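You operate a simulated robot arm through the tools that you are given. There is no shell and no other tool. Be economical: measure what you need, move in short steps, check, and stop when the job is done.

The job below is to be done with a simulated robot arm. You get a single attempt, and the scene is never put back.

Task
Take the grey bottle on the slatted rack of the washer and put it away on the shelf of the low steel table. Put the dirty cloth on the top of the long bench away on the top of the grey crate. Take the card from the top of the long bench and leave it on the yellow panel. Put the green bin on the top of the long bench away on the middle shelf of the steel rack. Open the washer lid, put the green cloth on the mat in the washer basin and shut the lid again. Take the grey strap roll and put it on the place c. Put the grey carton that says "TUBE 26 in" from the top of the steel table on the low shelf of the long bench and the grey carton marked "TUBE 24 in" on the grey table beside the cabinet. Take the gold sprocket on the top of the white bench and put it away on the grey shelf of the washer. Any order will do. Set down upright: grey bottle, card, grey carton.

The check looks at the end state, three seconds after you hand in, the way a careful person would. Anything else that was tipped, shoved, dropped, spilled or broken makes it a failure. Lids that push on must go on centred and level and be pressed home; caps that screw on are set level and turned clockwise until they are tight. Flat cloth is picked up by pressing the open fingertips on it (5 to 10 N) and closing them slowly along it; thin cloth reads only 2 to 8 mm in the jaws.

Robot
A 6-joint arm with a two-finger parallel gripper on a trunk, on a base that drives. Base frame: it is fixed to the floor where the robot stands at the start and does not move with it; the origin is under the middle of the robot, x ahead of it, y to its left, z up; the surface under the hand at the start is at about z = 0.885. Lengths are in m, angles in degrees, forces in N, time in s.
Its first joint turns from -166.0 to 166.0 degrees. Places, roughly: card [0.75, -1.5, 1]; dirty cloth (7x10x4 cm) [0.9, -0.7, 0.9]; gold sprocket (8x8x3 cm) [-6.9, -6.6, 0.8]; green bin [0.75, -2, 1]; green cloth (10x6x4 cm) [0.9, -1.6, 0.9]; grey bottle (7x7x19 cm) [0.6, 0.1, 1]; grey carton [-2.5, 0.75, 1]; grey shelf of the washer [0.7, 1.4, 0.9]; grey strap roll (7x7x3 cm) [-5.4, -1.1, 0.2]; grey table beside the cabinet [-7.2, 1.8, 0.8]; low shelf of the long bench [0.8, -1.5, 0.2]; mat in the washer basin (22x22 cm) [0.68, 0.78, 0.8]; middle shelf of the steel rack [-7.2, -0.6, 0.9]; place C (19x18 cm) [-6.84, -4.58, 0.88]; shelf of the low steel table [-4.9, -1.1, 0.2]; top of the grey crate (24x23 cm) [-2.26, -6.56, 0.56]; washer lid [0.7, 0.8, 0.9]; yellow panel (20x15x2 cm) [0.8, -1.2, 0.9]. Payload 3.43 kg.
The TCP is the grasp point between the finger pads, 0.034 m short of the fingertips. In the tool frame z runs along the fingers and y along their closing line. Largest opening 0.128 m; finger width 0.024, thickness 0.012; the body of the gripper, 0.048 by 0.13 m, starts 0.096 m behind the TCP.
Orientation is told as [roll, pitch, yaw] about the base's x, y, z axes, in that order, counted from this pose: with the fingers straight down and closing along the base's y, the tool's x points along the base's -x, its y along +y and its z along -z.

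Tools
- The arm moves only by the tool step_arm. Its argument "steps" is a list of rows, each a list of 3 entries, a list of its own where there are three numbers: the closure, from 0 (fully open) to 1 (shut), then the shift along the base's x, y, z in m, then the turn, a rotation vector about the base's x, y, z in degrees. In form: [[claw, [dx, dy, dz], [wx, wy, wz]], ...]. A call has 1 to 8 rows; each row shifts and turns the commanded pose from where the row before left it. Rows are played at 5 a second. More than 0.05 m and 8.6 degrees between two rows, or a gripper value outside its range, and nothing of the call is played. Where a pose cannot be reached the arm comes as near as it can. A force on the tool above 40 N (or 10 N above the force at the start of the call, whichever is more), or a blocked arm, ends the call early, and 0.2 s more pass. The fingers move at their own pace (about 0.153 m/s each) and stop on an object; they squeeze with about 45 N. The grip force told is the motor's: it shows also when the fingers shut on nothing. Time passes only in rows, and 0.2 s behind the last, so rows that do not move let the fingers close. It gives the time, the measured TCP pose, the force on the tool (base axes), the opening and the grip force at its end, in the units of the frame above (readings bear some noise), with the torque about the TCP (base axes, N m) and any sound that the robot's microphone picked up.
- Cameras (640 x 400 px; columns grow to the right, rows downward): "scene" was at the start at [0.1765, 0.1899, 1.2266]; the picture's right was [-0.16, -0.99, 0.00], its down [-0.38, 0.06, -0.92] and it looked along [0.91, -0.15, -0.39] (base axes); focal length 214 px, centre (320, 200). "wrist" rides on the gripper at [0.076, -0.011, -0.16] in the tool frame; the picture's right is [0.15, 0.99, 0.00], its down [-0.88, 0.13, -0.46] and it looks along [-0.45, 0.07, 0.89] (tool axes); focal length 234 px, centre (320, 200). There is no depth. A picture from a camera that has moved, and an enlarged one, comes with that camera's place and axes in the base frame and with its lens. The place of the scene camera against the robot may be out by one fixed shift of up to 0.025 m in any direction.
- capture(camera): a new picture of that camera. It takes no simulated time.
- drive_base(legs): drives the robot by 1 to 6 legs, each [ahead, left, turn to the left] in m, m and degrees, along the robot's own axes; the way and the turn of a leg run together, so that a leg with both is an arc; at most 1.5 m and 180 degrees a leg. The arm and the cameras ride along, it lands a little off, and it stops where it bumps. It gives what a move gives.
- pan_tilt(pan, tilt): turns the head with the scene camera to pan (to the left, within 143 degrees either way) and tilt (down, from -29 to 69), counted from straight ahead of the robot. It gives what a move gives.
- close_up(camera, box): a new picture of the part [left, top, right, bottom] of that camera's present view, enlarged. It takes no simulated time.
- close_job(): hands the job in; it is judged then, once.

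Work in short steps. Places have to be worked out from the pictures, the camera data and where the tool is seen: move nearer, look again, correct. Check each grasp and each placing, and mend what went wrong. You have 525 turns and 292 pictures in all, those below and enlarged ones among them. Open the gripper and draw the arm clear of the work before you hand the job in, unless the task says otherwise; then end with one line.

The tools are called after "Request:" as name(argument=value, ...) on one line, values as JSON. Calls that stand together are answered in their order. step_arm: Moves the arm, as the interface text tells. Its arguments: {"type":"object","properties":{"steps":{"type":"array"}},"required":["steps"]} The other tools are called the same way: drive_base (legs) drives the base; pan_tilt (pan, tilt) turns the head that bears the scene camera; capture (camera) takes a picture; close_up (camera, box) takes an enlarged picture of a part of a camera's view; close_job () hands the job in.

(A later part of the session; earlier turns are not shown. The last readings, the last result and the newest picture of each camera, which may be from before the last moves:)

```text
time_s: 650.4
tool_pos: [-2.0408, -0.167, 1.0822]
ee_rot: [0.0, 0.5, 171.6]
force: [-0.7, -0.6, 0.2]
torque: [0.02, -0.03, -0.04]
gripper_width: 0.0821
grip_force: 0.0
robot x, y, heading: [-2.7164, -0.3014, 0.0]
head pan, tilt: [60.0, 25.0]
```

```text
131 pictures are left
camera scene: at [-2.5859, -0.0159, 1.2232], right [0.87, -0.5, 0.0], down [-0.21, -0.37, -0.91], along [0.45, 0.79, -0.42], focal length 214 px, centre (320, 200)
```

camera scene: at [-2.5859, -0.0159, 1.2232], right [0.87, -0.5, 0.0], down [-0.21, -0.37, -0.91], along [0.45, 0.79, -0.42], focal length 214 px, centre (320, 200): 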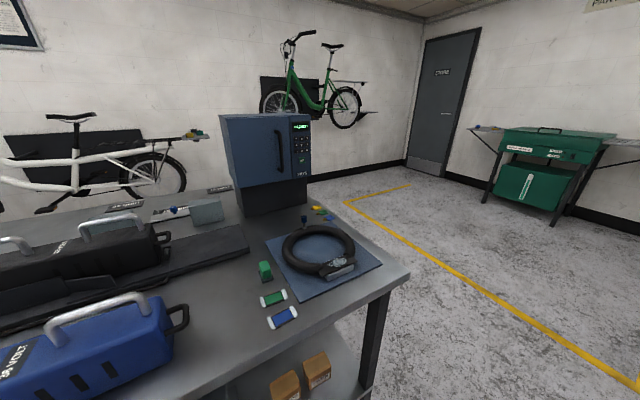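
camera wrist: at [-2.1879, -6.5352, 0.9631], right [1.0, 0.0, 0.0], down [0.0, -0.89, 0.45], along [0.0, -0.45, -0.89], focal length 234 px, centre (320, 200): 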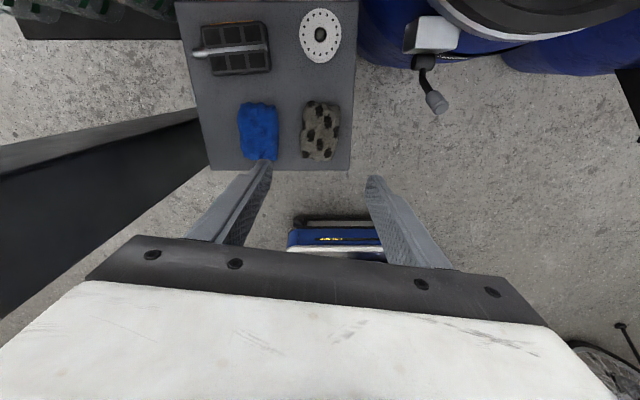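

Request:
close_up(camera="scene", box=[100, 100, 340, 250])

Request:
pan_tilt(pan=100, tilt=25)

Request:
capture(camera="scene")

```text
2.67 times, centred on (220, 175) of scene
camera zoom: at [-2.5859, -0.0159, 1.2232], right [0.87, -0.5, 0.0], down [-0.21, -0.37, -0.91], along [0.45, 0.79, -0.42], focal length 572 px, centre (587, 267)
```

zoom: 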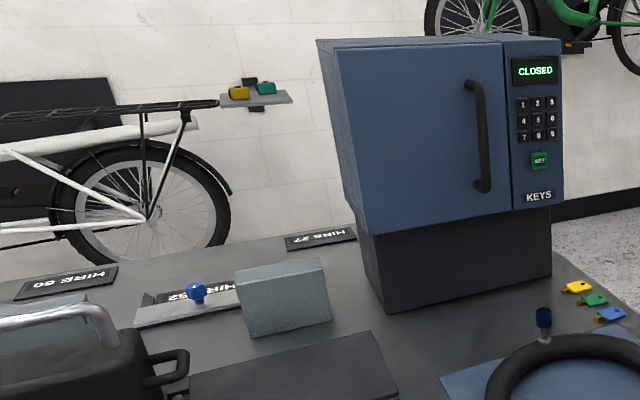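

```text
time_s: 651.4
tool_pos: [-2.0398, -0.1681, 1.0818]
ee_rot: [0.0, 0.5, 171.6]
force: [0.1, 0.1, -0.3]
torque: [-0.02, 0.0, 0.01]
gripper_width: 0.0817
grip_force: 0.1
robot x, y, heading: [-2.7181, -0.3017, -0.1]
head pan, tilt: [100.0, 25.0]
```

```text
129 pictures are left
camera scene: at [-2.648, -0.005, 1.2232], right [0.98, 0.17, 0.0], down [0.07, -0.42, -0.91], along [-0.16, 0.89, -0.42], focal length 214 px, centre (320, 200)
```

scene: 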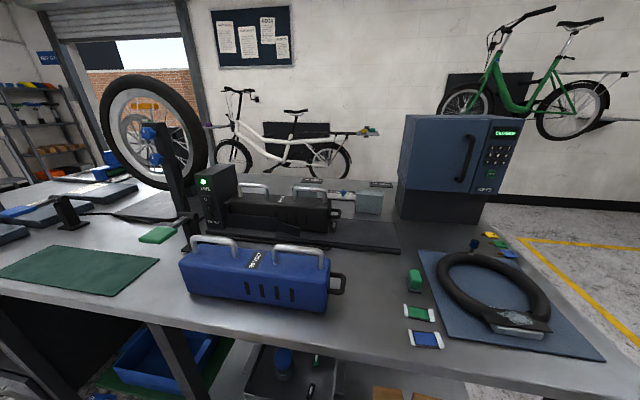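

Two grey cartons stand at the back of the table behind the battery packs. I back away slightly from the table front, turn to face it, and use the wrist camera.

Request:
drive_base(legs=[[0.25, -0.18, 0], [0, 0, 90]])

Request:
pan_tilt(pan=0, tilt=30)

Request:
capture(camera="scene")

Request:
capture(camera="wrist")

```text
time_s: 657.4
tool_pos: [-2.6116, 0.194, 1.0823]
ee_rot: [0.0, 0.4, -97.4]
force: [0.1, 0.0, 0.4]
torque: [-0.01, -0.01, -0.02]
gripper_width: 0.0819
grip_force: 0.1
robot x, y, heading: [-2.4655, -0.4821, 91.0]
head pan, tilt: [100.0, 25.0]
```

```text
time_s: 659.1
tool_pos: [-2.6115, 0.1941, 1.0817]
ee_rot: [0.0, 0.5, -97.4]
force: [0.2, 0.5, 0.6]
torque: [0.03, 0.0, 0.02]
gripper_width: 0.0819
grip_force: 0.1
robot x, y, heading: [-2.4662, -0.4835, 91.2]
head pan, tilt: [0.0, 30.0]
```

```text
128 pictures are left
camera scene: at [-2.6865, -0.329, 1.2152], right [1.0, 0.02, 0.0], down [0.01, -0.5, -0.87], along [-0.02, 0.87, -0.5], focal length 214 px, centre (320, 200)
```

scene: 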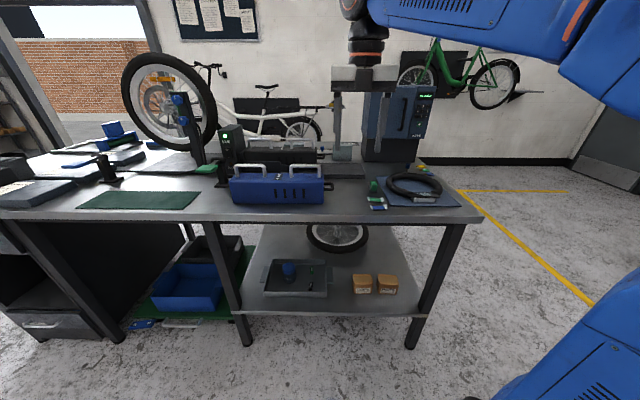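

```text
127 pictures are left
camera wrist: at [-2.6155, 0.2698, 1.2432], right [1.0, 0.02, 0.0], down [0.01, -0.89, 0.45], along [0.01, -0.45, -0.89], focal length 234 px, centre (320, 200)
```

wrist: 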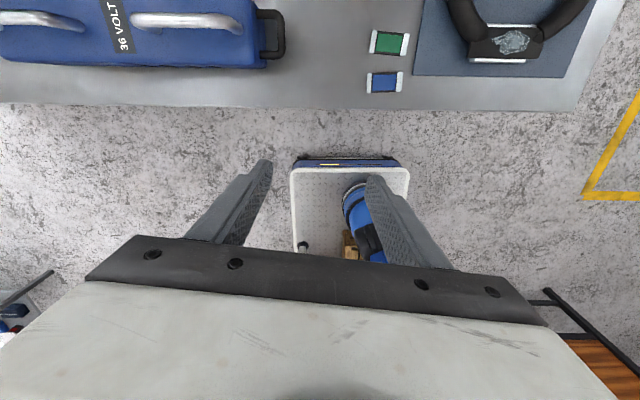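

Request:
close_up(camera="scene", box=[220, 110, 400, 220])

```text
3.56 times, centred on (310, 165) of scene
camera zoom: at [-2.6865, -0.329, 1.2152], right [1.0, 0.02, 0.0], down [0.01, -0.5, -0.87], along [-0.02, 0.87, -0.5], focal length 763 px, centre (356, 324)
```

zoom: 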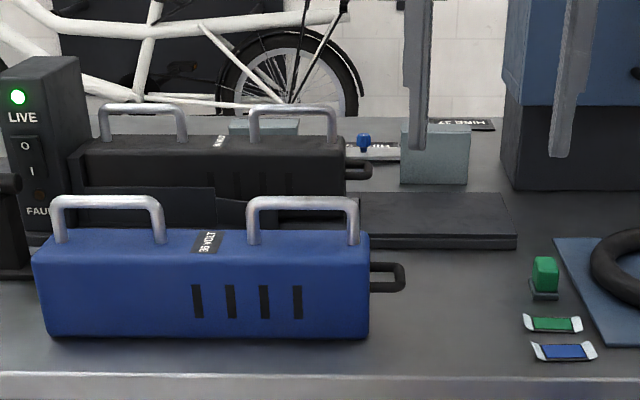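

The cartons' labels face north, so I go around the table's east end and come at them from the north side.

Request:
drive_base(legs=[[0, 0, -91], [1.0, 0.28, 0], [0, 0, -90]])

Request:
pan_tilt(pan=-140, tilt=25)

Request:
capture(camera="scene")

```text
time_s: 672.2
tool_pos: [-1.3415, -0.8779, 1.0822]
ee_rot: [0.0, 0.5, 81.2]
force: [0.1, 0.4, 0.1]
torque: [0.02, -0.03, 0.02]
gripper_width: 0.0821
grip_force: 0.0
robot x, y, heading: [-1.4679, -0.2002, -90.3]
head pan, tilt: [0.0, 30.0]
```

```text
time_s: 674.4
tool_pos: [-1.3414, -0.8792, 1.0824]
ee_rot: [0.0, 0.5, 81.2]
force: [-0.3, 0.1, -0.3]
torque: [0.01, 0.03, -0.02]
gripper_width: 0.0818
grip_force: 0.0
robot x, y, heading: [-1.4672, -0.1991, -90.5]
head pan, tilt: [-140.0, 25.0]
```

```text
125 pictures are left
camera scene: at [-1.3025, -0.2272, 1.2232], right [0.77, 0.64, 0.0], down [0.27, -0.33, -0.91], along [-0.58, 0.7, -0.42], focal length 214 px, centre (320, 200)
```

scene: 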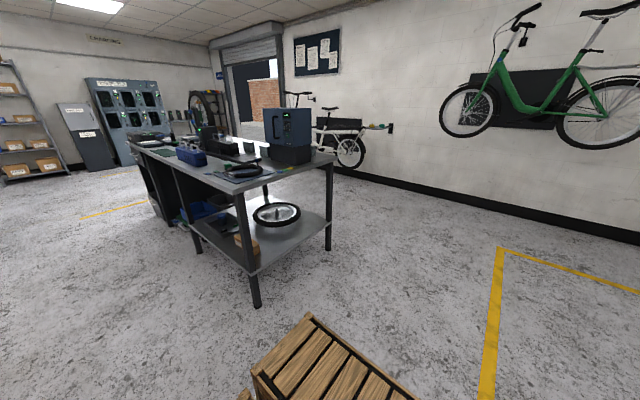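

The desk spans y 0.24–1.05 and its north side is free. I reverse north and sidestep west behind it.

Request:
drive_base(legs=[[-1.0, 0, 0], [-0.95, 0, 0], [0, -1.0, 0]])

Request:
pan_tilt(pan=0, tilt=35)

Request:
capture(camera="scene")

Request:
capture(camera="wrist")

```text
time_s: 688.9
tool_pos: [-2.3225, 1.0939, 1.083]
ee_rot: [0.0, 0.5, 80.0]
force: [0.1, -0.5, 0.5]
torque: [-0.02, 0.0, 0.02]
gripper_width: 0.0819
grip_force: 0.1
robot x, y, heading: [-2.4408, 1.7696, -91.4]
head pan, tilt: [-140.0, 25.0]
```

```text
time_s: 691.2
tool_pos: [-2.3217, 1.0935, 1.0822]
ee_rot: [0.0, 0.5, 80.1]
force: [-0.4, 1.1, 1.6]
torque: [0.01, 0.01, -0.01]
gripper_width: 0.0819
grip_force: 0.0
robot x, y, heading: [-2.4378, 1.7711, -91.5]
head pan, tilt: [0.0, 35.0]
```

```text
124 pictures are left
camera scene: at [-2.2163, 1.5846, 1.2074], right [-1.0, 0.03, 0.0], down [0.01, 0.57, -0.82], along [-0.02, -0.82, -0.57], focal length 214 px, centre (320, 200)
```

scene: 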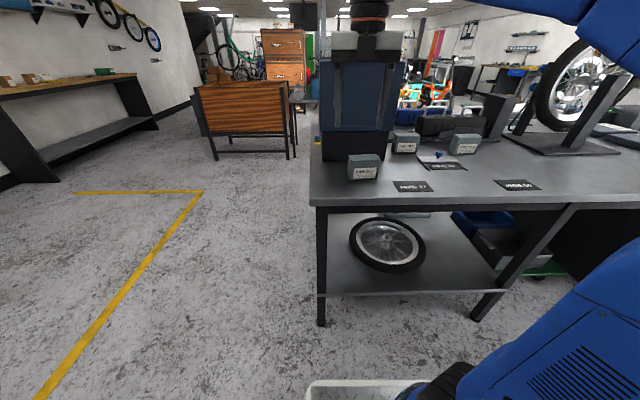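

```text
123 pictures are left
camera wrist: at [-2.326, 1.019, 1.2432], right [-1.0, 0.03, 0.0], down [0.02, 0.89, 0.45], along [0.01, 0.45, -0.89], focal length 234 px, centre (320, 200)
```

wrist: 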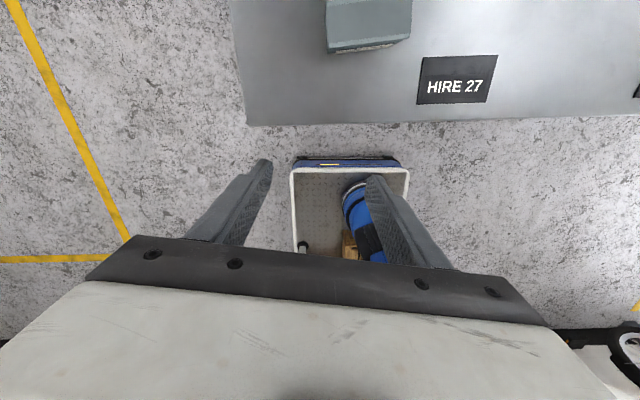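

There are three grey cartons here; I zoom to read their labels.

Request:
close_up(camera="scene", box=[330, 120, 500, 200])

```text
3.76 times, centred on (415, 160) of scene
camera zoom: at [-2.2163, 1.5846, 1.2074], right [-1.0, 0.03, 0.0], down [0.01, 0.57, -0.82], along [-0.02, -0.82, -0.57], focal length 807 px, centre (-38, 351)
```

zoom: 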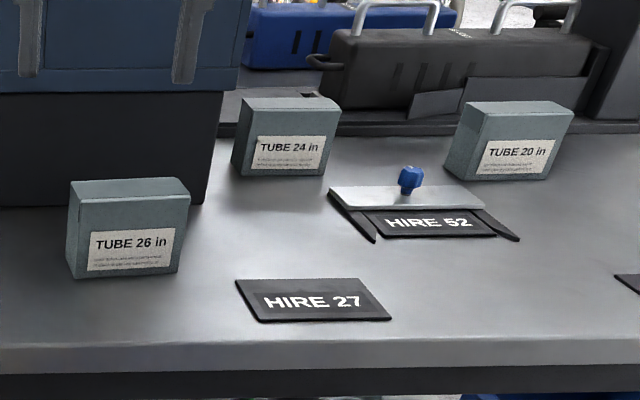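

TUBE 24 is at about (-2.61,0.69), TUBE 26 at (-2.38,0.91), TUBE 20 stays. I line the base up, and turn the hand so that it closes along y.

Request:
drive_base(legs=[[0.2, -0.25, 1.4]])

Request:
step_arm(steps=[[0.3, [0, 0, 0], [0, 0, -8.5]], [0.3, [0, 0, 0], [0, 0, -8.5]], [0.3, [0, 0, 0], [0, 0, -8.5]], [0.3, [0, 0, 0], [0, 0, -8.5]], [0.3, [0, 0, 0], [0, 0, -8.5]], [0.3, [0, 0, 0], [0, 0, -8.5]], [0.3, [0, 0, 0], [0, 0, -8.5]], [0.3, [0, 0, 0], [0, 0, -8.5]]])

Request:
step_arm(steps=[[0.2, [0, -0.04, 0], [0, 0, -8]], [0.2, [0, -0.045, 0], [0, 0, -4]], [0.2, [0, -0.045, 0], [0, 0, 0]]])

Request:
capture(camera="wrist")

Request:
capture(camera="scene")

```text
time_s: 693.3
tool_pos: [-2.5575, 0.9016, 1.082]
ee_rot: [-0.1, 0.5, 81.4]
force: [0.5, 0.4, -0.5]
torque: [0.0, -0.01, 0.02]
gripper_width: 0.0819
grip_force: 0.1
robot x, y, heading: [-2.6888, 1.5774, -89.9]
head pan, tilt: [0.0, 35.0]
```

```text
time_s: 695.1
tool_pos: [-2.557, 0.9004, 1.0817]
ee_rot: [0.0, 0.5, 13.2]
force: [0.2, 0.4, -0.2]
torque: [-0.01, -0.02, 0.0]
gripper_width: 0.0899
grip_force: 0.0
robot x, y, heading: [-2.6896, 1.5779, -90.1]
head pan, tilt: [0.0, 35.0]
```

```text
time_s: 695.9
tool_pos: [-2.5569, 0.7727, 1.0837]
ee_rot: [-0.1, 0.4, 1.4]
force: [-1.4, -0.2, 1.0]
torque: [-0.07, -0.04, 0.02]
gripper_width: 0.1023
grip_force: 0.0
robot x, y, heading: [-2.6898, 1.5768, -90.1]
head pan, tilt: [0.0, 35.0]
```

```text
121 pictures are left
camera wrist: at [-2.6333, 0.7598, 1.2449], right [-0.17, 0.99, 0.0], down [0.88, 0.15, 0.45], along [0.44, 0.08, -0.89], focal length 234 px, centre (320, 200)
```

wrist: 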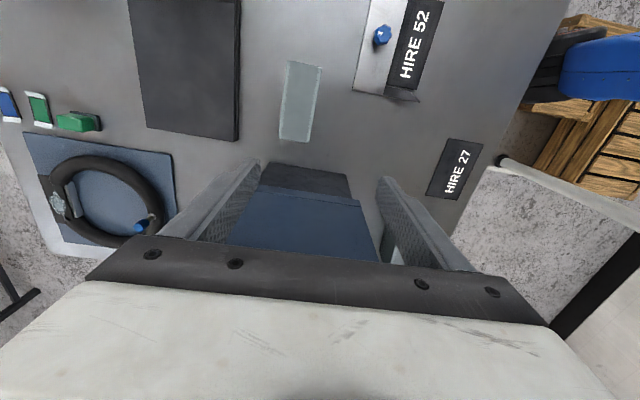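

```text
120 pictures are left
camera scene: at [-2.4641, 1.3942, 1.2075], right [-1.0, 0.0, 0.0], down [0.0, 0.57, -0.82], along [0.0, -0.82, -0.57], focal length 214 px, centre (320, 200)
```

scene: 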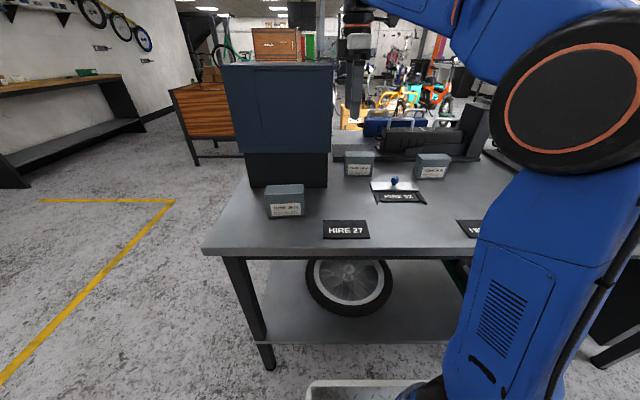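

TUBE 24's top centre is at (-2.607,0.739), thin along y. The tall key box is just to the east, so I move west first, then narrow the opening and descend.

Request:
step_arm(steps=[[0.37, [-0.04, 0, 0], [0, 0, 0]], [0.37, [-0.012, -0.034, 0], [0, 0, 0]], [0.37, [0, 0, -0.045], [0, 0, 0]], [0.37, [0, 0, -0.045], [0, 0, 0]]])

Request:
capture(camera="wrist")

```text
time_s: 696.9
tool_pos: [-2.6105, 0.7373, 0.9947]
ee_rot: [0.0, 0.5, 1.3]
force: [0.4, 0.5, -0.6]
torque: [-0.02, 0.03, 0.01]
gripper_width: 0.0807
grip_force: 0.2
robot x, y, heading: [-2.6833, 1.5796, -90.2]
head pan, tilt: [0.0, 35.0]
```

```text
119 pictures are left
camera wrist: at [-2.6859, 0.7249, 1.1529], right [-0.17, 0.99, 0.0], down [0.88, 0.15, 0.45], along [0.44, 0.08, -0.89], focal length 234 px, centre (320, 200)
```

wrist: 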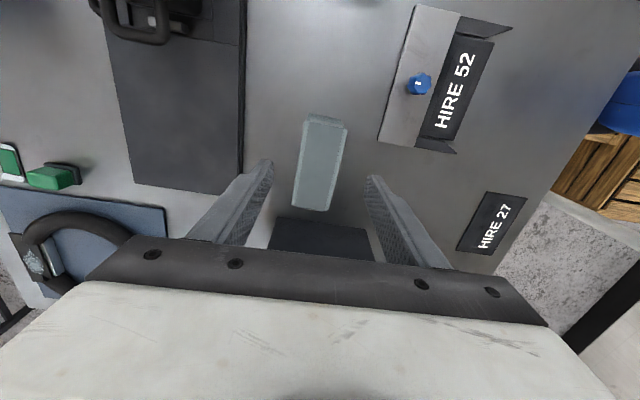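

Aligned. I descend to TCP z about 0.872 and close.

Request:
step_arm(steps=[[0.37, [0, 0.002, -0.045], [0, 0, 0]], [0.37, [0, 0, -0.045], [0, 0, 0]], [0.37, [0, 0, -0.03], [0, 0, 0]], [0.37, [0, 0, 0], [0, 0, 0]]])

Request:
capture(camera="wrist")

```text
time_s: 697.9
tool_pos: [-2.6094, 0.741, 0.8742]
ee_rot: [-0.2, 0.5, 1.4]
force: [-0.4, -2.6, 17.3]
torque: [0.68, -0.14, 0.0]
gripper_width: 0.0797
grip_force: 0.0
robot x, y, heading: [-2.6895, 1.5764, -89.9]
head pan, tilt: [0.0, 35.0]
```

```text
118 pictures are left
camera wrist: at [-2.6856, 0.7273, 1.0348], right [-0.17, 0.99, 0.0], down [0.88, 0.15, 0.45], along [0.44, 0.08, -0.89], focal length 234 px, centre (320, 200)
```

wrist: 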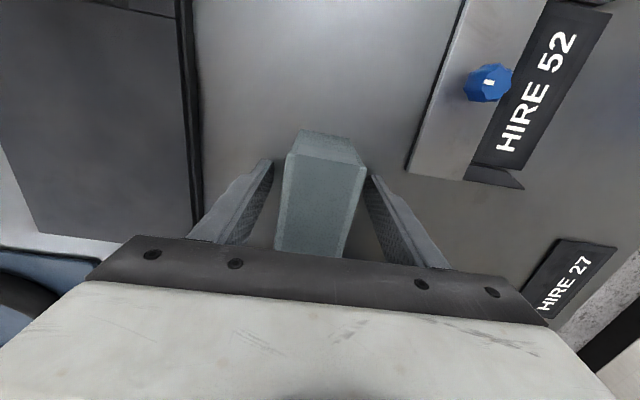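

The tips touch the table (top at about 0.84). I raise 6 mm and close.

Request:
step_arm(steps=[[0.37, [0, 0, 0.007], [0, 0, 0]], [0.6, [0, 0, 0], [0, 0, 0]], [1, [0, 0, 0], [0, 0, 0]], [1, [0, 0, 0], [0, 0, 0]], [1, [0, 0, 0], [0, 0, 0]]])

Request:
step_arm(steps=[[1, [0, 0, 0.03], [0, 0, 0]], [1, [0, 0, 0.045], [0, 0, 0]], [1, [0, 0, 0.045], [0, 0, 0]], [1, [0, 0, 0.045], [0, 0, 0]], [1, [-0.01, 0.03, 0.03], [0, 0, 0]], [1, [0, 0.04, 0], [0, 0, 0]]])

Request:
capture(camera="wrist")

Request:
capture(camera="scene")

```text
time_s: 699.1
tool_pos: [-2.6099, 0.7379, 0.8799]
ee_rot: [0.0, 0.5, 1.4]
force: [-0.2, -0.4, 0.6]
torque: [0.03, 0.03, -0.04]
gripper_width: 0.045
grip_force: 45.1
robot x, y, heading: [-2.689, 1.5798, -90.1]
head pan, tilt: [0.0, 35.0]
```

```text
time_s: 700.5
tool_pos: [-2.6202, 0.8074, 1.0733]
ee_rot: [0.0, 0.6, 1.3]
force: [-0.4, -0.6, -2.8]
torque: [0.07, 0.03, -0.01]
gripper_width: 0.0447
grip_force: 45.0
robot x, y, heading: [-2.6878, 1.5801, -90.2]
head pan, tilt: [0.0, 35.0]
```

```text
117 pictures are left
camera wrist: at [-2.6951, 0.7949, 1.2348], right [-0.17, 0.99, 0.0], down [0.88, 0.15, 0.45], along [0.44, 0.08, -0.89], focal length 234 px, centre (320, 200)
```

wrist: 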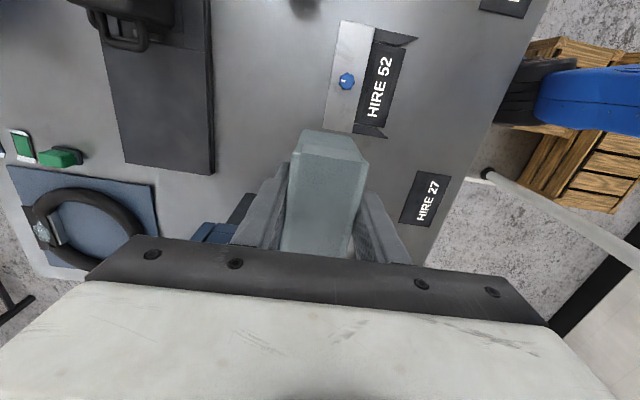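

```text
116 pictures are left
camera scene: at [-2.4639, 1.3933, 1.2073], right [-1.0, 0.0, 0.0], down [0.0, 0.57, -0.82], along [0.0, -0.82, -0.57], focal length 214 px, centre (320, 200)
```

scene: 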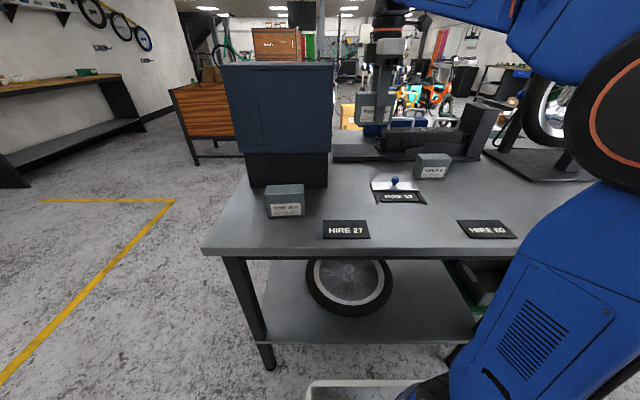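

Held (45 mm). I draw the hand back and look west for the way to the grey table.

Request:
step_arm(steps=[[1, [0, 0.045, 0], [0, 0, 0]], [1, [0, 0.045, 0], [0, 0, 0]], [1, [0.02, 0.035, 0], [0, 0, 0]]])

Request:
drive_base(legs=[[-0.15, 0, 0]])

Request:
pan_tilt(pan=-110, tilt=15)

Request:
capture(camera="scene")

```text
time_s: 701.3
tool_pos: [-2.6004, 0.9325, 1.0734]
ee_rot: [0.0, 0.6, 1.3]
force: [-1.0, -0.2, -3.0]
torque: [0.07, 0.03, 0.0]
gripper_width: 0.0445
grip_force: 45.4
robot x, y, heading: [-2.6891, 1.5777, -90.1]
head pan, tilt: [0.0, 35.0]
```

```text
time_s: 702.7
tool_pos: [-2.6004, 1.0829, 1.0744]
ee_rot: [-0.1, 0.5, 1.4]
force: [-0.4, 0.9, -1.7]
torque: [-0.02, 0.01, 0.01]
gripper_width: 0.0445
grip_force: 44.7
robot x, y, heading: [-2.6882, 1.7268, -90.1]
head pan, tilt: [0.0, 35.0]
```

```text
time_s: 704.5
tool_pos: [-2.6016, 1.0836, 1.0743]
ee_rot: [-0.1, 0.5, 1.4]
force: [0.4, -0.1, -1.7]
torque: [-0.02, 0.01, 0.01]
gripper_width: 0.0445
grip_force: 44.5
robot x, y, heading: [-2.6863, 1.7265, -90.2]
head pan, tilt: [-110.0, 15.0]
```

```text
115 pictures are left
camera scene: at [-2.5515, 1.6639, 1.2394], right [0.34, 0.94, 0.0], down [0.24, -0.09, -0.97], along [-0.91, 0.33, -0.26], focal length 214 px, centre (320, 200)
```

scene: 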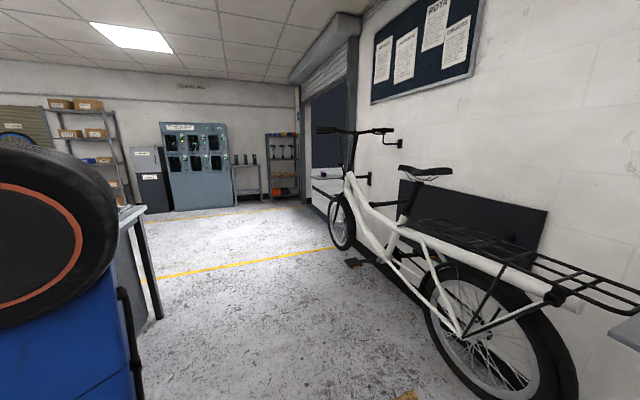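

There is a clear lane at y about 1.75 between the desk and the white bike. I turn west and drive to the grey table beside the charging cabinet.

Request:
drive_base(legs=[[0, 0, -90], [1.1, 0, 0], [1.1, 0, 0], [1.0, 0, 0]])

Request:
pan_tilt(pan=0, tilt=25)

Request:
capture(camera="scene")

```text
time_s: 724.0
tool_pos: [-6.5386, 1.6016, 1.0742]
ee_rot: [0.0, 0.5, -88.2]
force: [0.9, 0.3, -2.4]
torque: [0.02, -0.04, 0.01]
gripper_width: 0.0449
grip_force: 44.7
robot x, y, heading: [-5.8955, 1.6959, -179.6]
head pan, tilt: [-110.0, 15.0]
```

```text
time_s: 725.9
tool_pos: [-6.5385, 1.6006, 1.0763]
ee_rot: [0.0, 0.5, -88.1]
force: [-0.4, -0.8, -1.1]
torque: [0.04, -0.01, 0.02]
gripper_width: 0.0443
grip_force: 45.7
robot x, y, heading: [-5.8938, 1.6929, -179.8]
head pan, tilt: [0.0, 25.0]
```

```text
114 pictures are left
camera scene: at [-6.0604, 1.4579, 1.2232], right [-0.01, 1.0, 0.0], down [0.42, 0.0, -0.91], along [-0.91, -0.01, -0.42], focal length 214 px, centre (320, 200)
```

scene: 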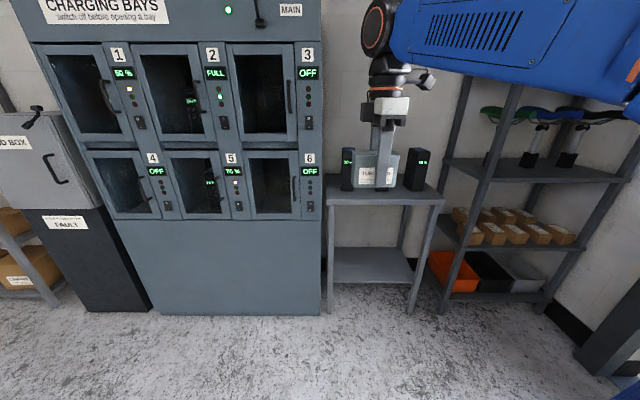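

Request:
close_up(camera="scene", box=[315, 80, 455, 220])

Request:
capture(camera="wrist")

```text
2.86 times, centred on (385, 150) of scene
camera zoom: at [-6.0604, 1.4579, 1.2232], right [-0.01, 1.0, 0.0], down [0.42, 0.0, -0.91], along [-0.91, -0.01, -0.42], focal length 613 px, centre (134, 343)
```

zoom: 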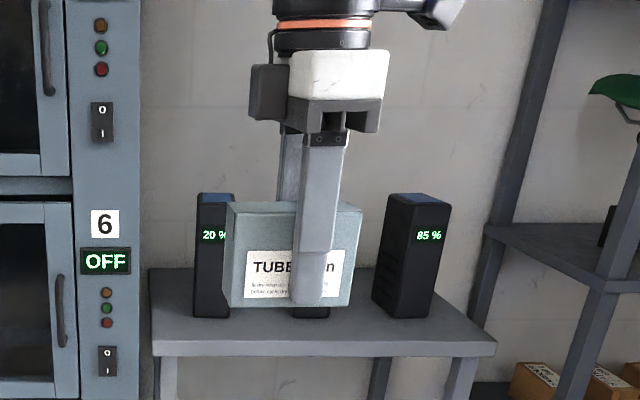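

```text
112 pictures are left
camera wrist: at [-6.5538, 1.6749, 1.2351], right [0.98, 0.18, 0.0], down [0.16, -0.88, 0.45], along [0.08, -0.44, -0.89], focal length 234 px, centre (320, 200)
```

wrist: 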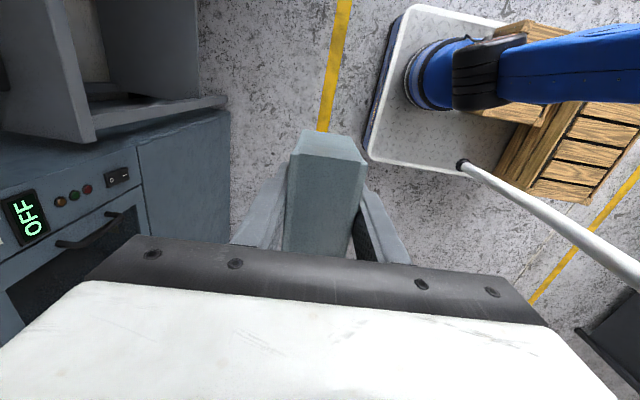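

Three battery packs stand at the table's back; the strip in front of them is free, about 12 cm deep. I aim for y about 1.827, in front of the gap between two packs, and move closer to measure.

Request:
drive_base(legs=[[0, -0.22, -0.3]])

Request:
step_arm(steps=[[1, [-0.045, 0, 0], [0, 0, 0]], [1, [-0.045, 0, 0], [0, 0, 0]], [1, [-0.045, 0, 0], [0, 0, 0]], [1, [-0.045, 0, 0], [0, 0, 0]], [1, [-0.045, 0, 0], [0, 0, 0]], [1, [-0.045, 0, 0], [0, 0, 0]]])

Request:
capture(camera="wrist")

Request:
close_up(camera="scene", box=[285, 80, 425, 240])

```text
time_s: 727.6
tool_pos: [-6.5413, 1.8244, 1.0751]
ee_rot: [-0.1, 0.5, -88.6]
force: [0.1, 0.4, -1.6]
torque: [0.01, 0.01, 0.02]
gripper_width: 0.0444
grip_force: 45.1
robot x, y, heading: [-5.8931, 1.9191, 179.9]
head pan, tilt: [0.0, 25.0]
```

```text
time_s: 729.0
tool_pos: [-6.8085, 1.8251, 1.0753]
ee_rot: [-0.1, 0.6, -88.6]
force: [1.7, 0.0, -0.5]
torque: [-0.02, 0.07, 0.07]
gripper_width: 0.0449
grip_force: 45.5
robot x, y, heading: [-5.8969, 1.9126, 180.3]
head pan, tilt: [0.0, 25.0]
```

```text
111 pictures are left
camera wrist: at [-6.8235, 1.8995, 1.2369], right [0.99, 0.17, 0.0], down [0.15, -0.88, 0.45], along [0.08, -0.44, -0.89], focal length 234 px, centre (320, 200)
```

wrist: 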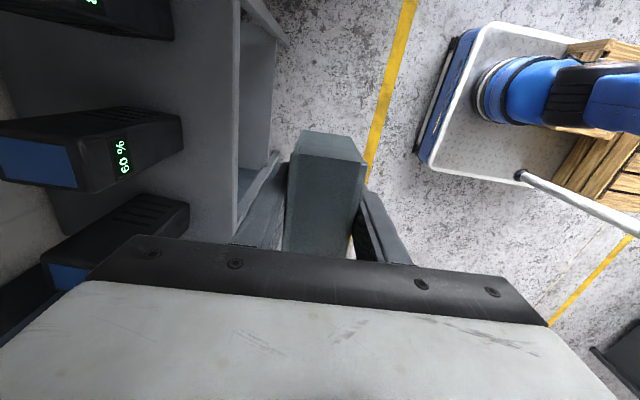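

```text
2.50 times, centred on (355, 160) of scene
camera zoom: at [-6.0627, 1.6782, 1.2233], right [0.0, 1.0, 0.0], down [0.42, 0.0, -0.91], along [-0.91, 0.0, -0.42], focal length 536 px, centre (232, 300)
```

zoom: 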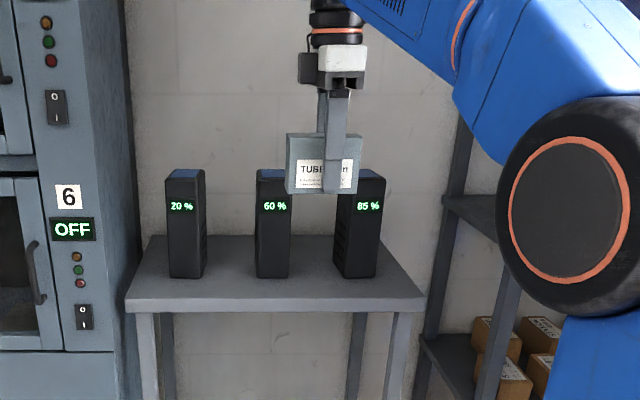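

The free strip runs from x = -6.958 to -7.057 and the gap between the 60 % and 85 % packs is centred at y = 1.863. I drive 0.2 m closer and correct sideways.

Request:
drive_base(legs=[[0.18, -0.03, 0]])

Request:
capture(camera="wrist")

```text
time_s: 730.5
tool_pos: [-6.9907, 1.8547, 1.0763]
ee_rot: [-0.1, 0.6, -88.6]
force: [0.4, 0.3, -2.2]
torque: [0.03, -0.01, 0.0]
gripper_width: 0.0446
grip_force: 44.9
robot x, y, heading: [-6.0763, 1.9476, 180.0]
head pan, tilt: [0.0, 25.0]
```

```text
109 pictures are left
camera wrist: at [-7.0054, 1.9294, 1.2355], right [0.99, 0.17, 0.0], down [0.15, -0.88, 0.45], along [0.08, -0.44, -0.89], focal length 234 px, centre (320, 200)
```

wrist: 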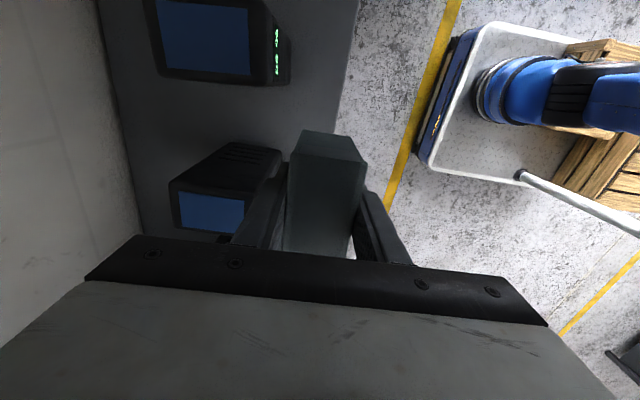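

The carton is right over the strip in line with the gap. I centre at y = 1.862 and descend step by step.

Request:
step_arm(steps=[[1, [-0.001, 0.007, -0.04], [0, 0, 0]], [1, [0, 0, -0.045], [0, 0, 0]], [1, [0, 0, -0.045], [0, 0, 0]], [1, [0, 0, -0.045], [0, 0, 0]]])

Request:
close_up(camera="scene", box=[285, 80, 425, 240])

Request:
capture(camera="wrist")

```text
time_s: 731.5
tool_pos: [-6.9908, 1.8639, 0.9002]
ee_rot: [0.0, 0.5, -88.5]
force: [0.1, -0.3, -1.7]
torque: [0.03, 0.03, 0.03]
gripper_width: 0.0449
grip_force: 44.2
robot x, y, heading: [-6.0777, 1.9414, 179.5]
head pan, tilt: [0.0, 25.0]
```

```text
2.50 times, centred on (355, 160) of scene
camera zoom: at [-6.2443, 1.7083, 1.2232], right [0.0, 1.0, 0.0], down [0.42, 0.0, -0.91], along [-0.91, 0.0, -0.42], focal length 536 px, centre (232, 300)
```

zoom: 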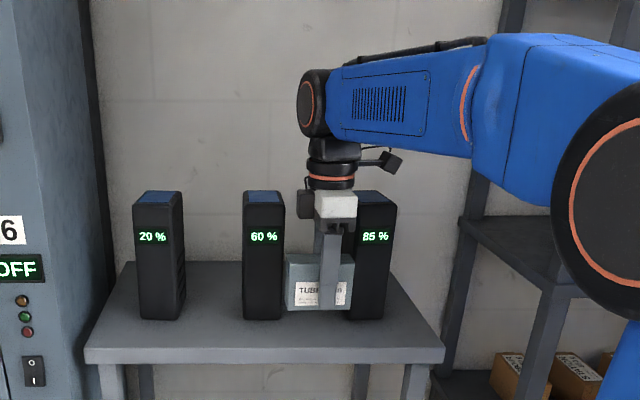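

```text
107 pictures are left
camera wrist: at [-7.0056, 1.937, 1.061], right [0.99, 0.17, 0.0], down [0.15, -0.88, 0.45], along [0.08, -0.44, -0.89], focal length 234 px, centre (320, 200)
```

wrist: 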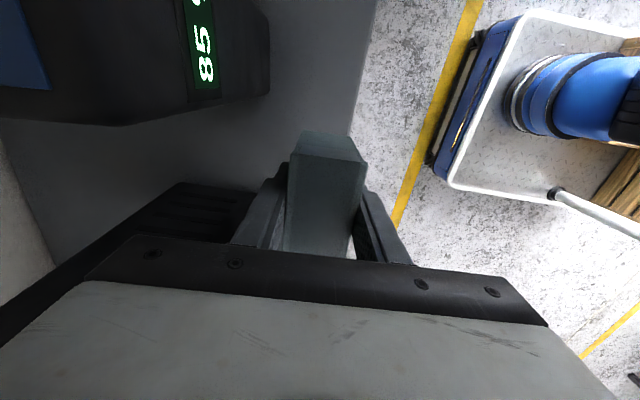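

Request:
step_arm(steps=[[1, [0, 0, -0.03], [0, 0, 0]], [1, [0, 0, -0.015], [0, 0, 0]], [1, [0, 0, -0.006], [0, 0, 0]], [1, [0, 0, -0.004], [0, 0, 0]], [1, [0, 0, 0], [0, 0, 0]]])

```text
time_s: 732.7
tool_pos: [-6.9922, 1.8622, 0.8448]
ee_rot: [0.0, 0.5, -88.7]
force: [-0.4, 0.5, -1.6]
torque: [-0.01, -0.01, -0.03]
gripper_width: 0.0448
grip_force: 44.9
robot x, y, heading: [-6.0733, 1.9405, 179.8]
head pan, tilt: [0.0, 25.0]
```

Request:
step_arm(steps=[[1, [0, 0, -0.004], [0, 0, 0]], [1, [0, 0, -0.003], [0, 0, 0]], [1, [0, 0, -0.003], [0, 0, 0]], [1, [0, 0, -0.003], [0, 0, 0]], [1, [0, 0, 0], [0, 0, 0]]])

Request:
close_up(camera="scene", box=[285, 80, 425, 240])

```text
time_s: 733.6
tool_pos: [-6.9912, 1.8629, 0.8403]
ee_rot: [-0.5, 0.4, -88.5]
force: [2.5, 1.3, 10.5]
torque: [0.3, -0.42, -0.02]
gripper_width: 0.0444
grip_force: 45.1
robot x, y, heading: [-6.0781, 1.9422, 179.7]
head pan, tilt: [0.0, 25.0]
stopped in row 4: the force on the tool passed its limit at 47 N (the readings are from after the stop); the commanded pose is now the measured one
```

```text
2.50 times, centred on (355, 160) of scene
camera zoom: at [-6.2439, 1.7084, 1.2233], right [0.0, 1.0, 0.0], down [0.42, 0.0, -0.91], along [-0.91, 0.0, -0.42], focal length 536 px, centre (232, 300)
```

zoom: 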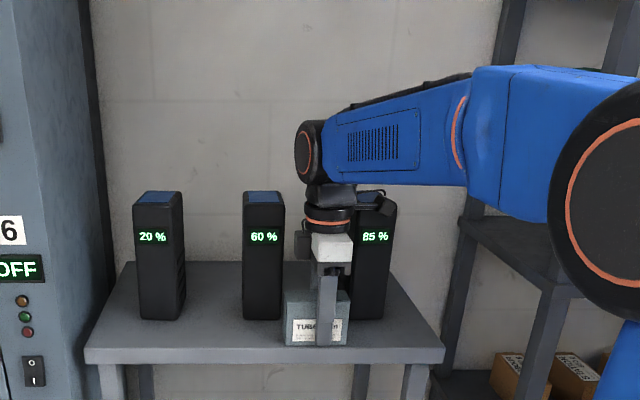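

It stands on the table. I open by 2 cm and rise straight up.

Request:
step_arm(steps=[[0.6, [0, 0, 0.001], [0, 0, 0]], [0.5, [0, 0, 0], [0, 0, 0]], [0.5, [0, 0, 0], [0, 0, 0]], [0.5, [0, 0, 0.03], [0, 0, 0]], [0.5, [0, 0, 0.045], [0, 0, 0]], [0.5, [0, 0, 0.045], [0, 0, 0]], [0.5, [0, 0, 0.045], [0, 0, 0]], [0.5, [0, 0, 0.045], [0, 0, 0]]])

Request:
close_up(camera="scene", box=[285, 80, 425, 240])

```text
time_s: 735.4
tool_pos: [-6.9928, 1.8623, 1.0484]
ee_rot: [-0.4, 0.5, -88.7]
force: [-0.4, 0.6, 0.3]
torque: [0.03, 0.02, 0.0]
gripper_width: 0.0641
grip_force: 0.0
robot x, y, heading: [-6.0754, 1.9429, 180.2]
head pan, tilt: [0.0, 25.0]
```

```text
2.50 times, centred on (355, 160) of scene
camera zoom: at [-6.2445, 1.7083, 1.2232], right [0.0, 1.0, 0.0], down [0.42, 0.0, -0.91], along [-0.91, 0.0, -0.42], focal length 536 px, centre (232, 300)
```

zoom: 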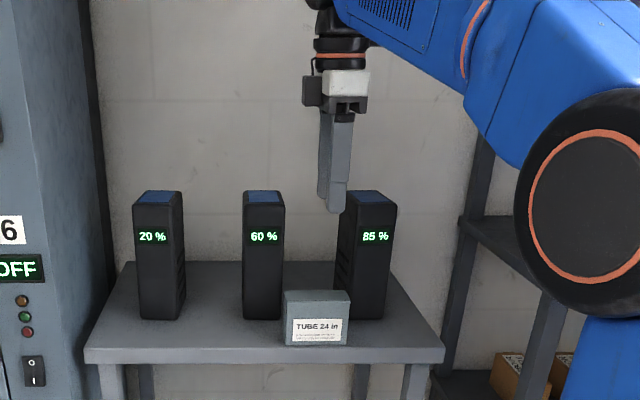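

TUBE 24 is placed. I draw in, back away, turn east and return to the north side of the steel table for TUBE 26.

Request:
step_arm(steps=[[0.3, [0.045, 0, 0.02], [0, 0, 0]], [0.3, [0.045, 0, 0.01], [0, 0, 0]], [0.3, [0.045, 0, 0], [0, 0, 0]], [0.3, [0.045, 0, 0], [0, 0, 0]], [0.3, [0.045, 0, 0], [0, 0, 0]], [0.3, [0.045, 0, 0], [0, 0, 0]]])

Request:
drive_base(legs=[[-0.5, 0.22, 0], [0, 0, 180], [1.4, 0, 0], [1.4, 0, 0], [0.2, 0, 0], [0, 0, -90]])

Request:
pan_tilt(pan=0, tilt=35)

Request:
capture(camera="scene")

Request:
capture(camera="wrist")

```text
time_s: 736.8
tool_pos: [-6.7218, 1.8616, 1.0786]
ee_rot: [-0.3, 0.5, -88.6]
force: [-1.4, 0.0, -1.2]
torque: [0.04, -0.09, -0.01]
gripper_width: 0.0896
grip_force: 0.1
robot x, y, heading: [-6.0783, 1.9454, 179.9]
head pan, tilt: [0.0, 25.0]
```

```text
time_s: 765.6
tool_pos: [-2.4602, 1.1767, 1.0795]
ee_rot: [-0.4, 0.4, 3.8]
force: [-0.2, 0.3, 0.6]
torque: [0.03, -0.02, 0.01]
gripper_width: 0.0898
grip_force: 0.1
robot x, y, heading: [-2.5695, 1.8141, -87.6]
head pan, tilt: [0.0, 25.0]
```

```text
time_s: 766.3
tool_pos: [-2.4605, 1.1767, 1.0791]
ee_rot: [-0.4, 0.4, 3.8]
force: [-0.5, 0.3, 0.2]
torque: [0.01, -0.03, 0.04]
gripper_width: 0.0896
grip_force: 0.1
robot x, y, heading: [-2.5637, 1.818, -87.7]
head pan, tilt: [0.0, 35.0]
```

```text
104 pictures are left
camera scene: at [-2.3366, 1.6432, 1.2075], right [-1.0, -0.04, 0.0], down [-0.02, 0.57, -0.82], along [0.03, -0.82, -0.57], focal length 214 px, centre (320, 200)
```

scene: 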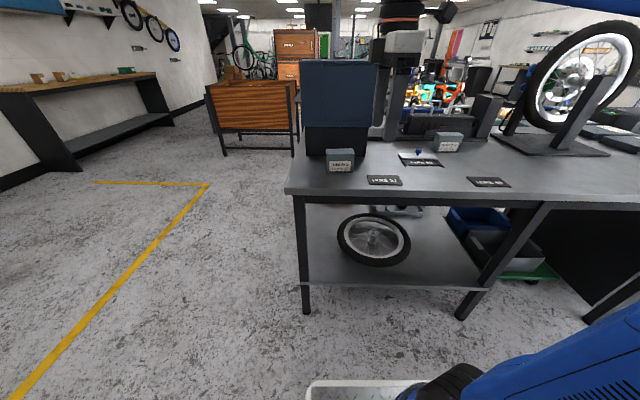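

```text
103 pictures are left
camera wrist: at [-2.5352, 1.1619, 1.2402], right [-0.21, 0.98, -0.01], down [0.87, 0.19, 0.45], along [0.44, 0.09, -0.89], focal length 234 px, centre (320, 200)
```

wrist: 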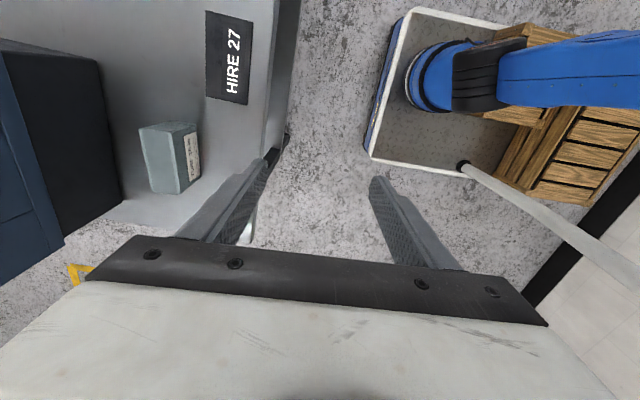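

TUBE 26's top is near (-2.39,0.95). I move the hand above it and look again.

Request:
drive_base(legs=[[0.1, 0, -2.3]])

Request:
step_arm(steps=[[0.37, [0.045, 0, 0], [0, 0, -2]], [0.37, [0.02, -0.04, 0], [0, 0, 0]], [0.37, [0, -0.045, 0], [0, 0, 0]]])

Request:
capture(camera="wrist")

```text
time_s: 767.5
tool_pos: [-2.484, 1.0728, 1.0794]
ee_rot: [-0.4, 0.5, 1.5]
force: [0.1, -0.6, -0.2]
torque: [-0.02, 0.05, 0.01]
gripper_width: 0.0895
grip_force: 0.1
robot x, y, heading: [-2.5644, 1.7172, -89.9]
head pan, tilt: [0.0, 35.0]
```

```text
time_s: 768.2
tool_pos: [-2.4198, 0.9871, 1.0793]
ee_rot: [-0.5, 0.3, -0.6]
force: [-0.2, 0.7, 0.7]
torque: [-0.1, -0.02, 0.02]
gripper_width: 0.0807
grip_force: 0.1
robot x, y, heading: [-2.5686, 1.7181, -90.2]
head pan, tilt: [0.0, 35.0]
```

```text
102 pictures are left
camera wrist: at [-2.496, 0.9782, 1.2407], right [-0.14, 0.99, -0.01], down [0.89, 0.13, 0.45], along [0.44, 0.06, -0.89], focal length 234 px, centre (320, 200)
```

wrist: 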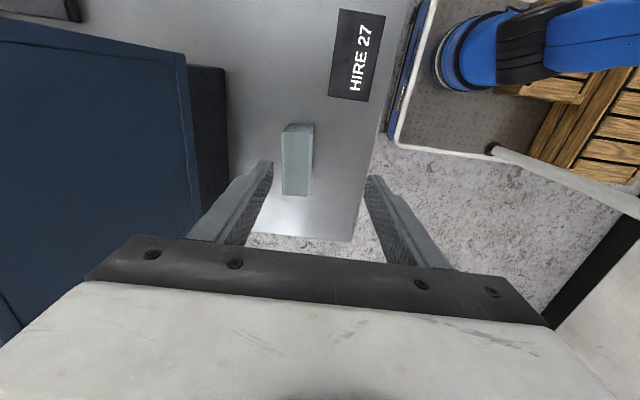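

The carton is at (-2.394,0.957), turned by about 8°. I align to it and descend.

Request:
step_arm(steps=[[0.37, [0.026, -0.029, 0], [0, 0, 8]], [0.37, [0, 0, -0.045], [0, 0, 0]], [0.37, [0, 0, -0.04], [0, 0, 0]]])

Request:
capture(camera="wrist")

```text
time_s: 769.0
tool_pos: [-2.3943, 0.9586, 0.9945]
ee_rot: [-0.5, 0.4, 7.5]
force: [0.3, 0.4, -0.6]
torque: [0.01, -0.01, 0.01]
gripper_width: 0.0806
grip_force: 0.1
robot x, y, heading: [-2.569, 1.7153, -90.1]
head pan, tilt: [0.0, 35.0]
```

```text
101 pictures are left
camera wrist: at [-2.4677, 0.9394, 1.1547], right [-0.27, 0.96, -0.01], down [0.86, 0.25, 0.45], along [0.43, 0.12, -0.89], focal length 234 px, centre (320, 200)
```

wrist: 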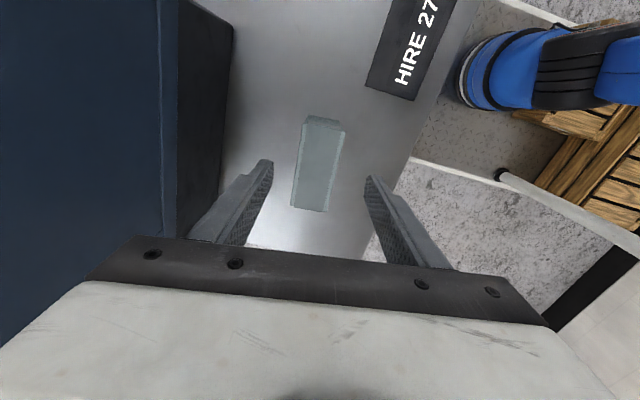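

Aligned with the fingers. Down and close.

Request:
step_arm(steps=[[0.37, [0, 0, -0.045], [0, 0, 0]], [0.37, [0, 0, -0.045], [0, 0, 0]], [0.37, [0, 0, -0.023], [0, 0, 0]], [0.6, [0, 0, 0], [0, 0, 0]], [1, [0, 0, 0], [0, 0, 0]], [1, [0, 0, 0], [0, 0, 0]], [1, [0, 0, 0], [0, 0, 0]]])

Request:
capture(camera="wrist")

```text
time_s: 770.6
tool_pos: [-2.3927, 0.957, 0.8811]
ee_rot: [-0.4, 0.4, 7.5]
force: [0.0, -0.3, 0.3]
torque: [-0.01, 0.04, -0.03]
gripper_width: 0.045
grip_force: 44.5
robot x, y, heading: [-2.5656, 1.7162, -89.9]
head pan, tilt: [0.0, 35.0]
```

```text
100 pictures are left
camera wrist: at [-2.4675, 0.9387, 1.0418], right [-0.27, 0.96, -0.01], down [0.86, 0.25, 0.45], along [0.43, 0.12, -0.89], focal length 234 px, centre (320, 200)
```

wrist: 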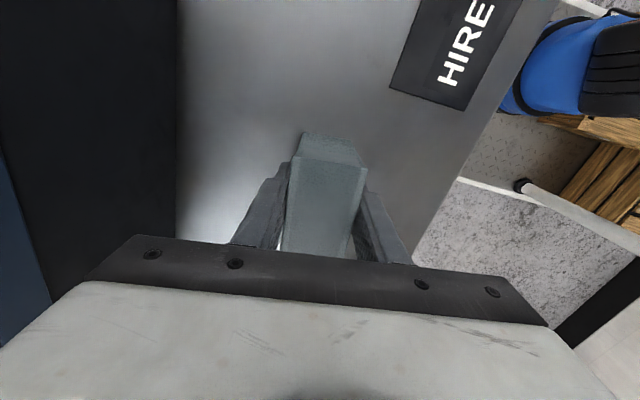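

Held. I lift it, draw back and drive around to the long bench.

Request:
step_arm(steps=[[1, [0, 0, 0.045], [0, 0, 0]], [1, [0, 0, 0.045], [0, 0, 0]], [1, [0, 0, 0.045], [0, 0, 0]], [1, [0, 0.01, 0.045], [0, 0, 0]], [1, [0, 0.045, 0.015], [0, 0, 0]], [1, [0, 0.045, 0], [0, 0, 0]], [1, [-0.03, 0.03, 0], [0, 0, 0]]])

Request:
drive_base(legs=[[-0.1, 0, 0], [0, 1.1, 0], [1.0, 0, 0], [1.0, 0, 0], [0, 0, 90]])

Request:
pan_tilt(pan=0, tilt=25)

Request:
capture(camera="scene")

```text
time_s: 772.2
tool_pos: [-2.4218, 1.0867, 1.0752]
ee_rot: [-0.3, 0.5, 7.5]
force: [1.0, -0.5, -1.9]
torque: [0.05, 0.08, 0.02]
gripper_width: 0.0449
grip_force: 44.7
robot x, y, heading: [-2.5677, 1.7164, -90.0]
head pan, tilt: [0.0, 35.0]
```

```text
time_s: 792.0
tool_pos: [-0.8291, -0.0253, 1.0759]
ee_rot: [-0.3, 0.4, 97.7]
force: [0.3, 0.7, -2.0]
torque: [-0.02, 0.01, -0.03]
gripper_width: 0.0446
grip_force: 45.1
robot x, y, heading: [-1.4568, -0.1727, 0.2]
head pan, tilt: [0.0, 35.0]
```

```text
time_s: 792.7
tool_pos: [-0.8297, -0.0257, 1.0758]
ee_rot: [-0.4, 0.4, 97.6]
force: [-0.1, -0.1, -1.5]
torque: [-0.03, 0.01, 0.02]
gripper_width: 0.0444
grip_force: 45.1
robot x, y, heading: [-1.4587, -0.1724, 0.2]
head pan, tilt: [0.0, 25.0]
```

```text
99 pictures are left
camera scene: at [-1.2824, 0.034, 1.2231], right [0.0, -1.0, 0.0], down [-0.42, 0.0, -0.91], along [0.91, 0.0, -0.42], focal length 214 px, centre (320, 200)
```

scene: 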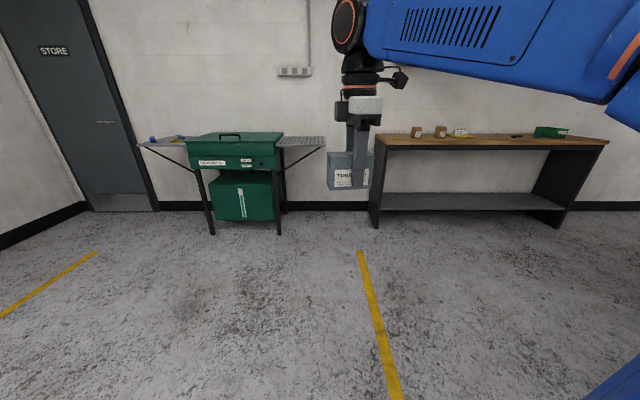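

East to the bench front, then sidestep right to y about -1.4.

Request:
drive_base(legs=[[1.25, 0, 0], [0, -1.25, 0]])

Request:
pan_tilt(pan=0, tilt=45)

Request:
step_arm(steps=[[1, [0, 0, -0.05], [0, 0, 0]], [1, [0, 0, -0.05], [0, 0, 0]], [1, [0, 0, -0.05], [0, 0, 0]], [1, [0, 0, -0.05], [0, 0, 0]], [1, [0, 0, -0.05], [0, 0, 0]], [1, [0, 0, -0.05], [0, 0, 0]], [1, [0, 0, -0.05], [0, 0, 0]], [1, [0, 0, -0.05], [0, 0, 0]]])

Request:
capture(camera="scene")

```text
time_s: 804.9
tool_pos: [0.4223, -1.2671, 1.076]
ee_rot: [-0.3, 0.4, 97.3]
force: [0.6, 0.3, -1.3]
torque: [0.02, 0.03, 0.01]
gripper_width: 0.0445
grip_force: 45.0
robot x, y, heading: [-0.2085, -1.4086, -0.1]
head pan, tilt: [0.0, 25.0]
```

```text
time_s: 805.7
tool_pos: [0.4224, -1.2661, 1.0756]
ee_rot: [-0.4, 0.5, 97.3]
force: [-1.1, 0.3, -2.0]
torque: [-0.01, 0.0, -0.01]
gripper_width: 0.0449
grip_force: 45.2
robot x, y, heading: [-0.2087, -1.4079, -0.5]
head pan, tilt: [0.0, 45.0]
```

```text
time_s: 807.5
tool_pos: [0.4222, -1.2661, 0.6757]
ee_rot: [-0.4, 0.3, 97.3]
force: [0.2, -0.9, -1.7]
torque: [-0.02, -0.01, -0.03]
gripper_width: 0.045
grip_force: 45.0
robot x, y, heading: [-0.2139, -1.409, -0.3]
head pan, tilt: [0.0, 45.0]
```

```text
98 pictures are left
camera scene: at [-0.0418, -1.2048, 1.1926], right [0.0, -1.0, 0.0], down [-0.71, 0.0, -0.71], along [0.71, 0.0, -0.71], focal length 214 px, centre (320, 200)
```

scene: 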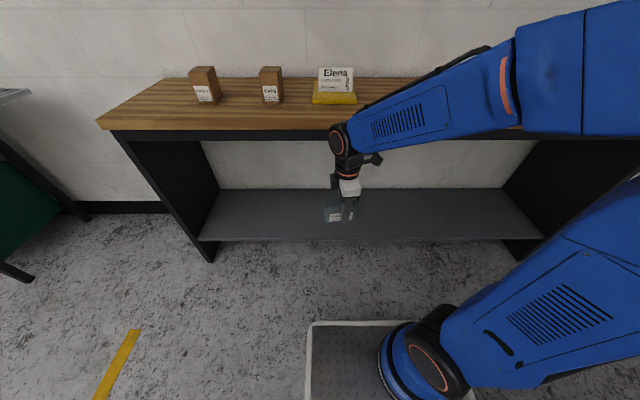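

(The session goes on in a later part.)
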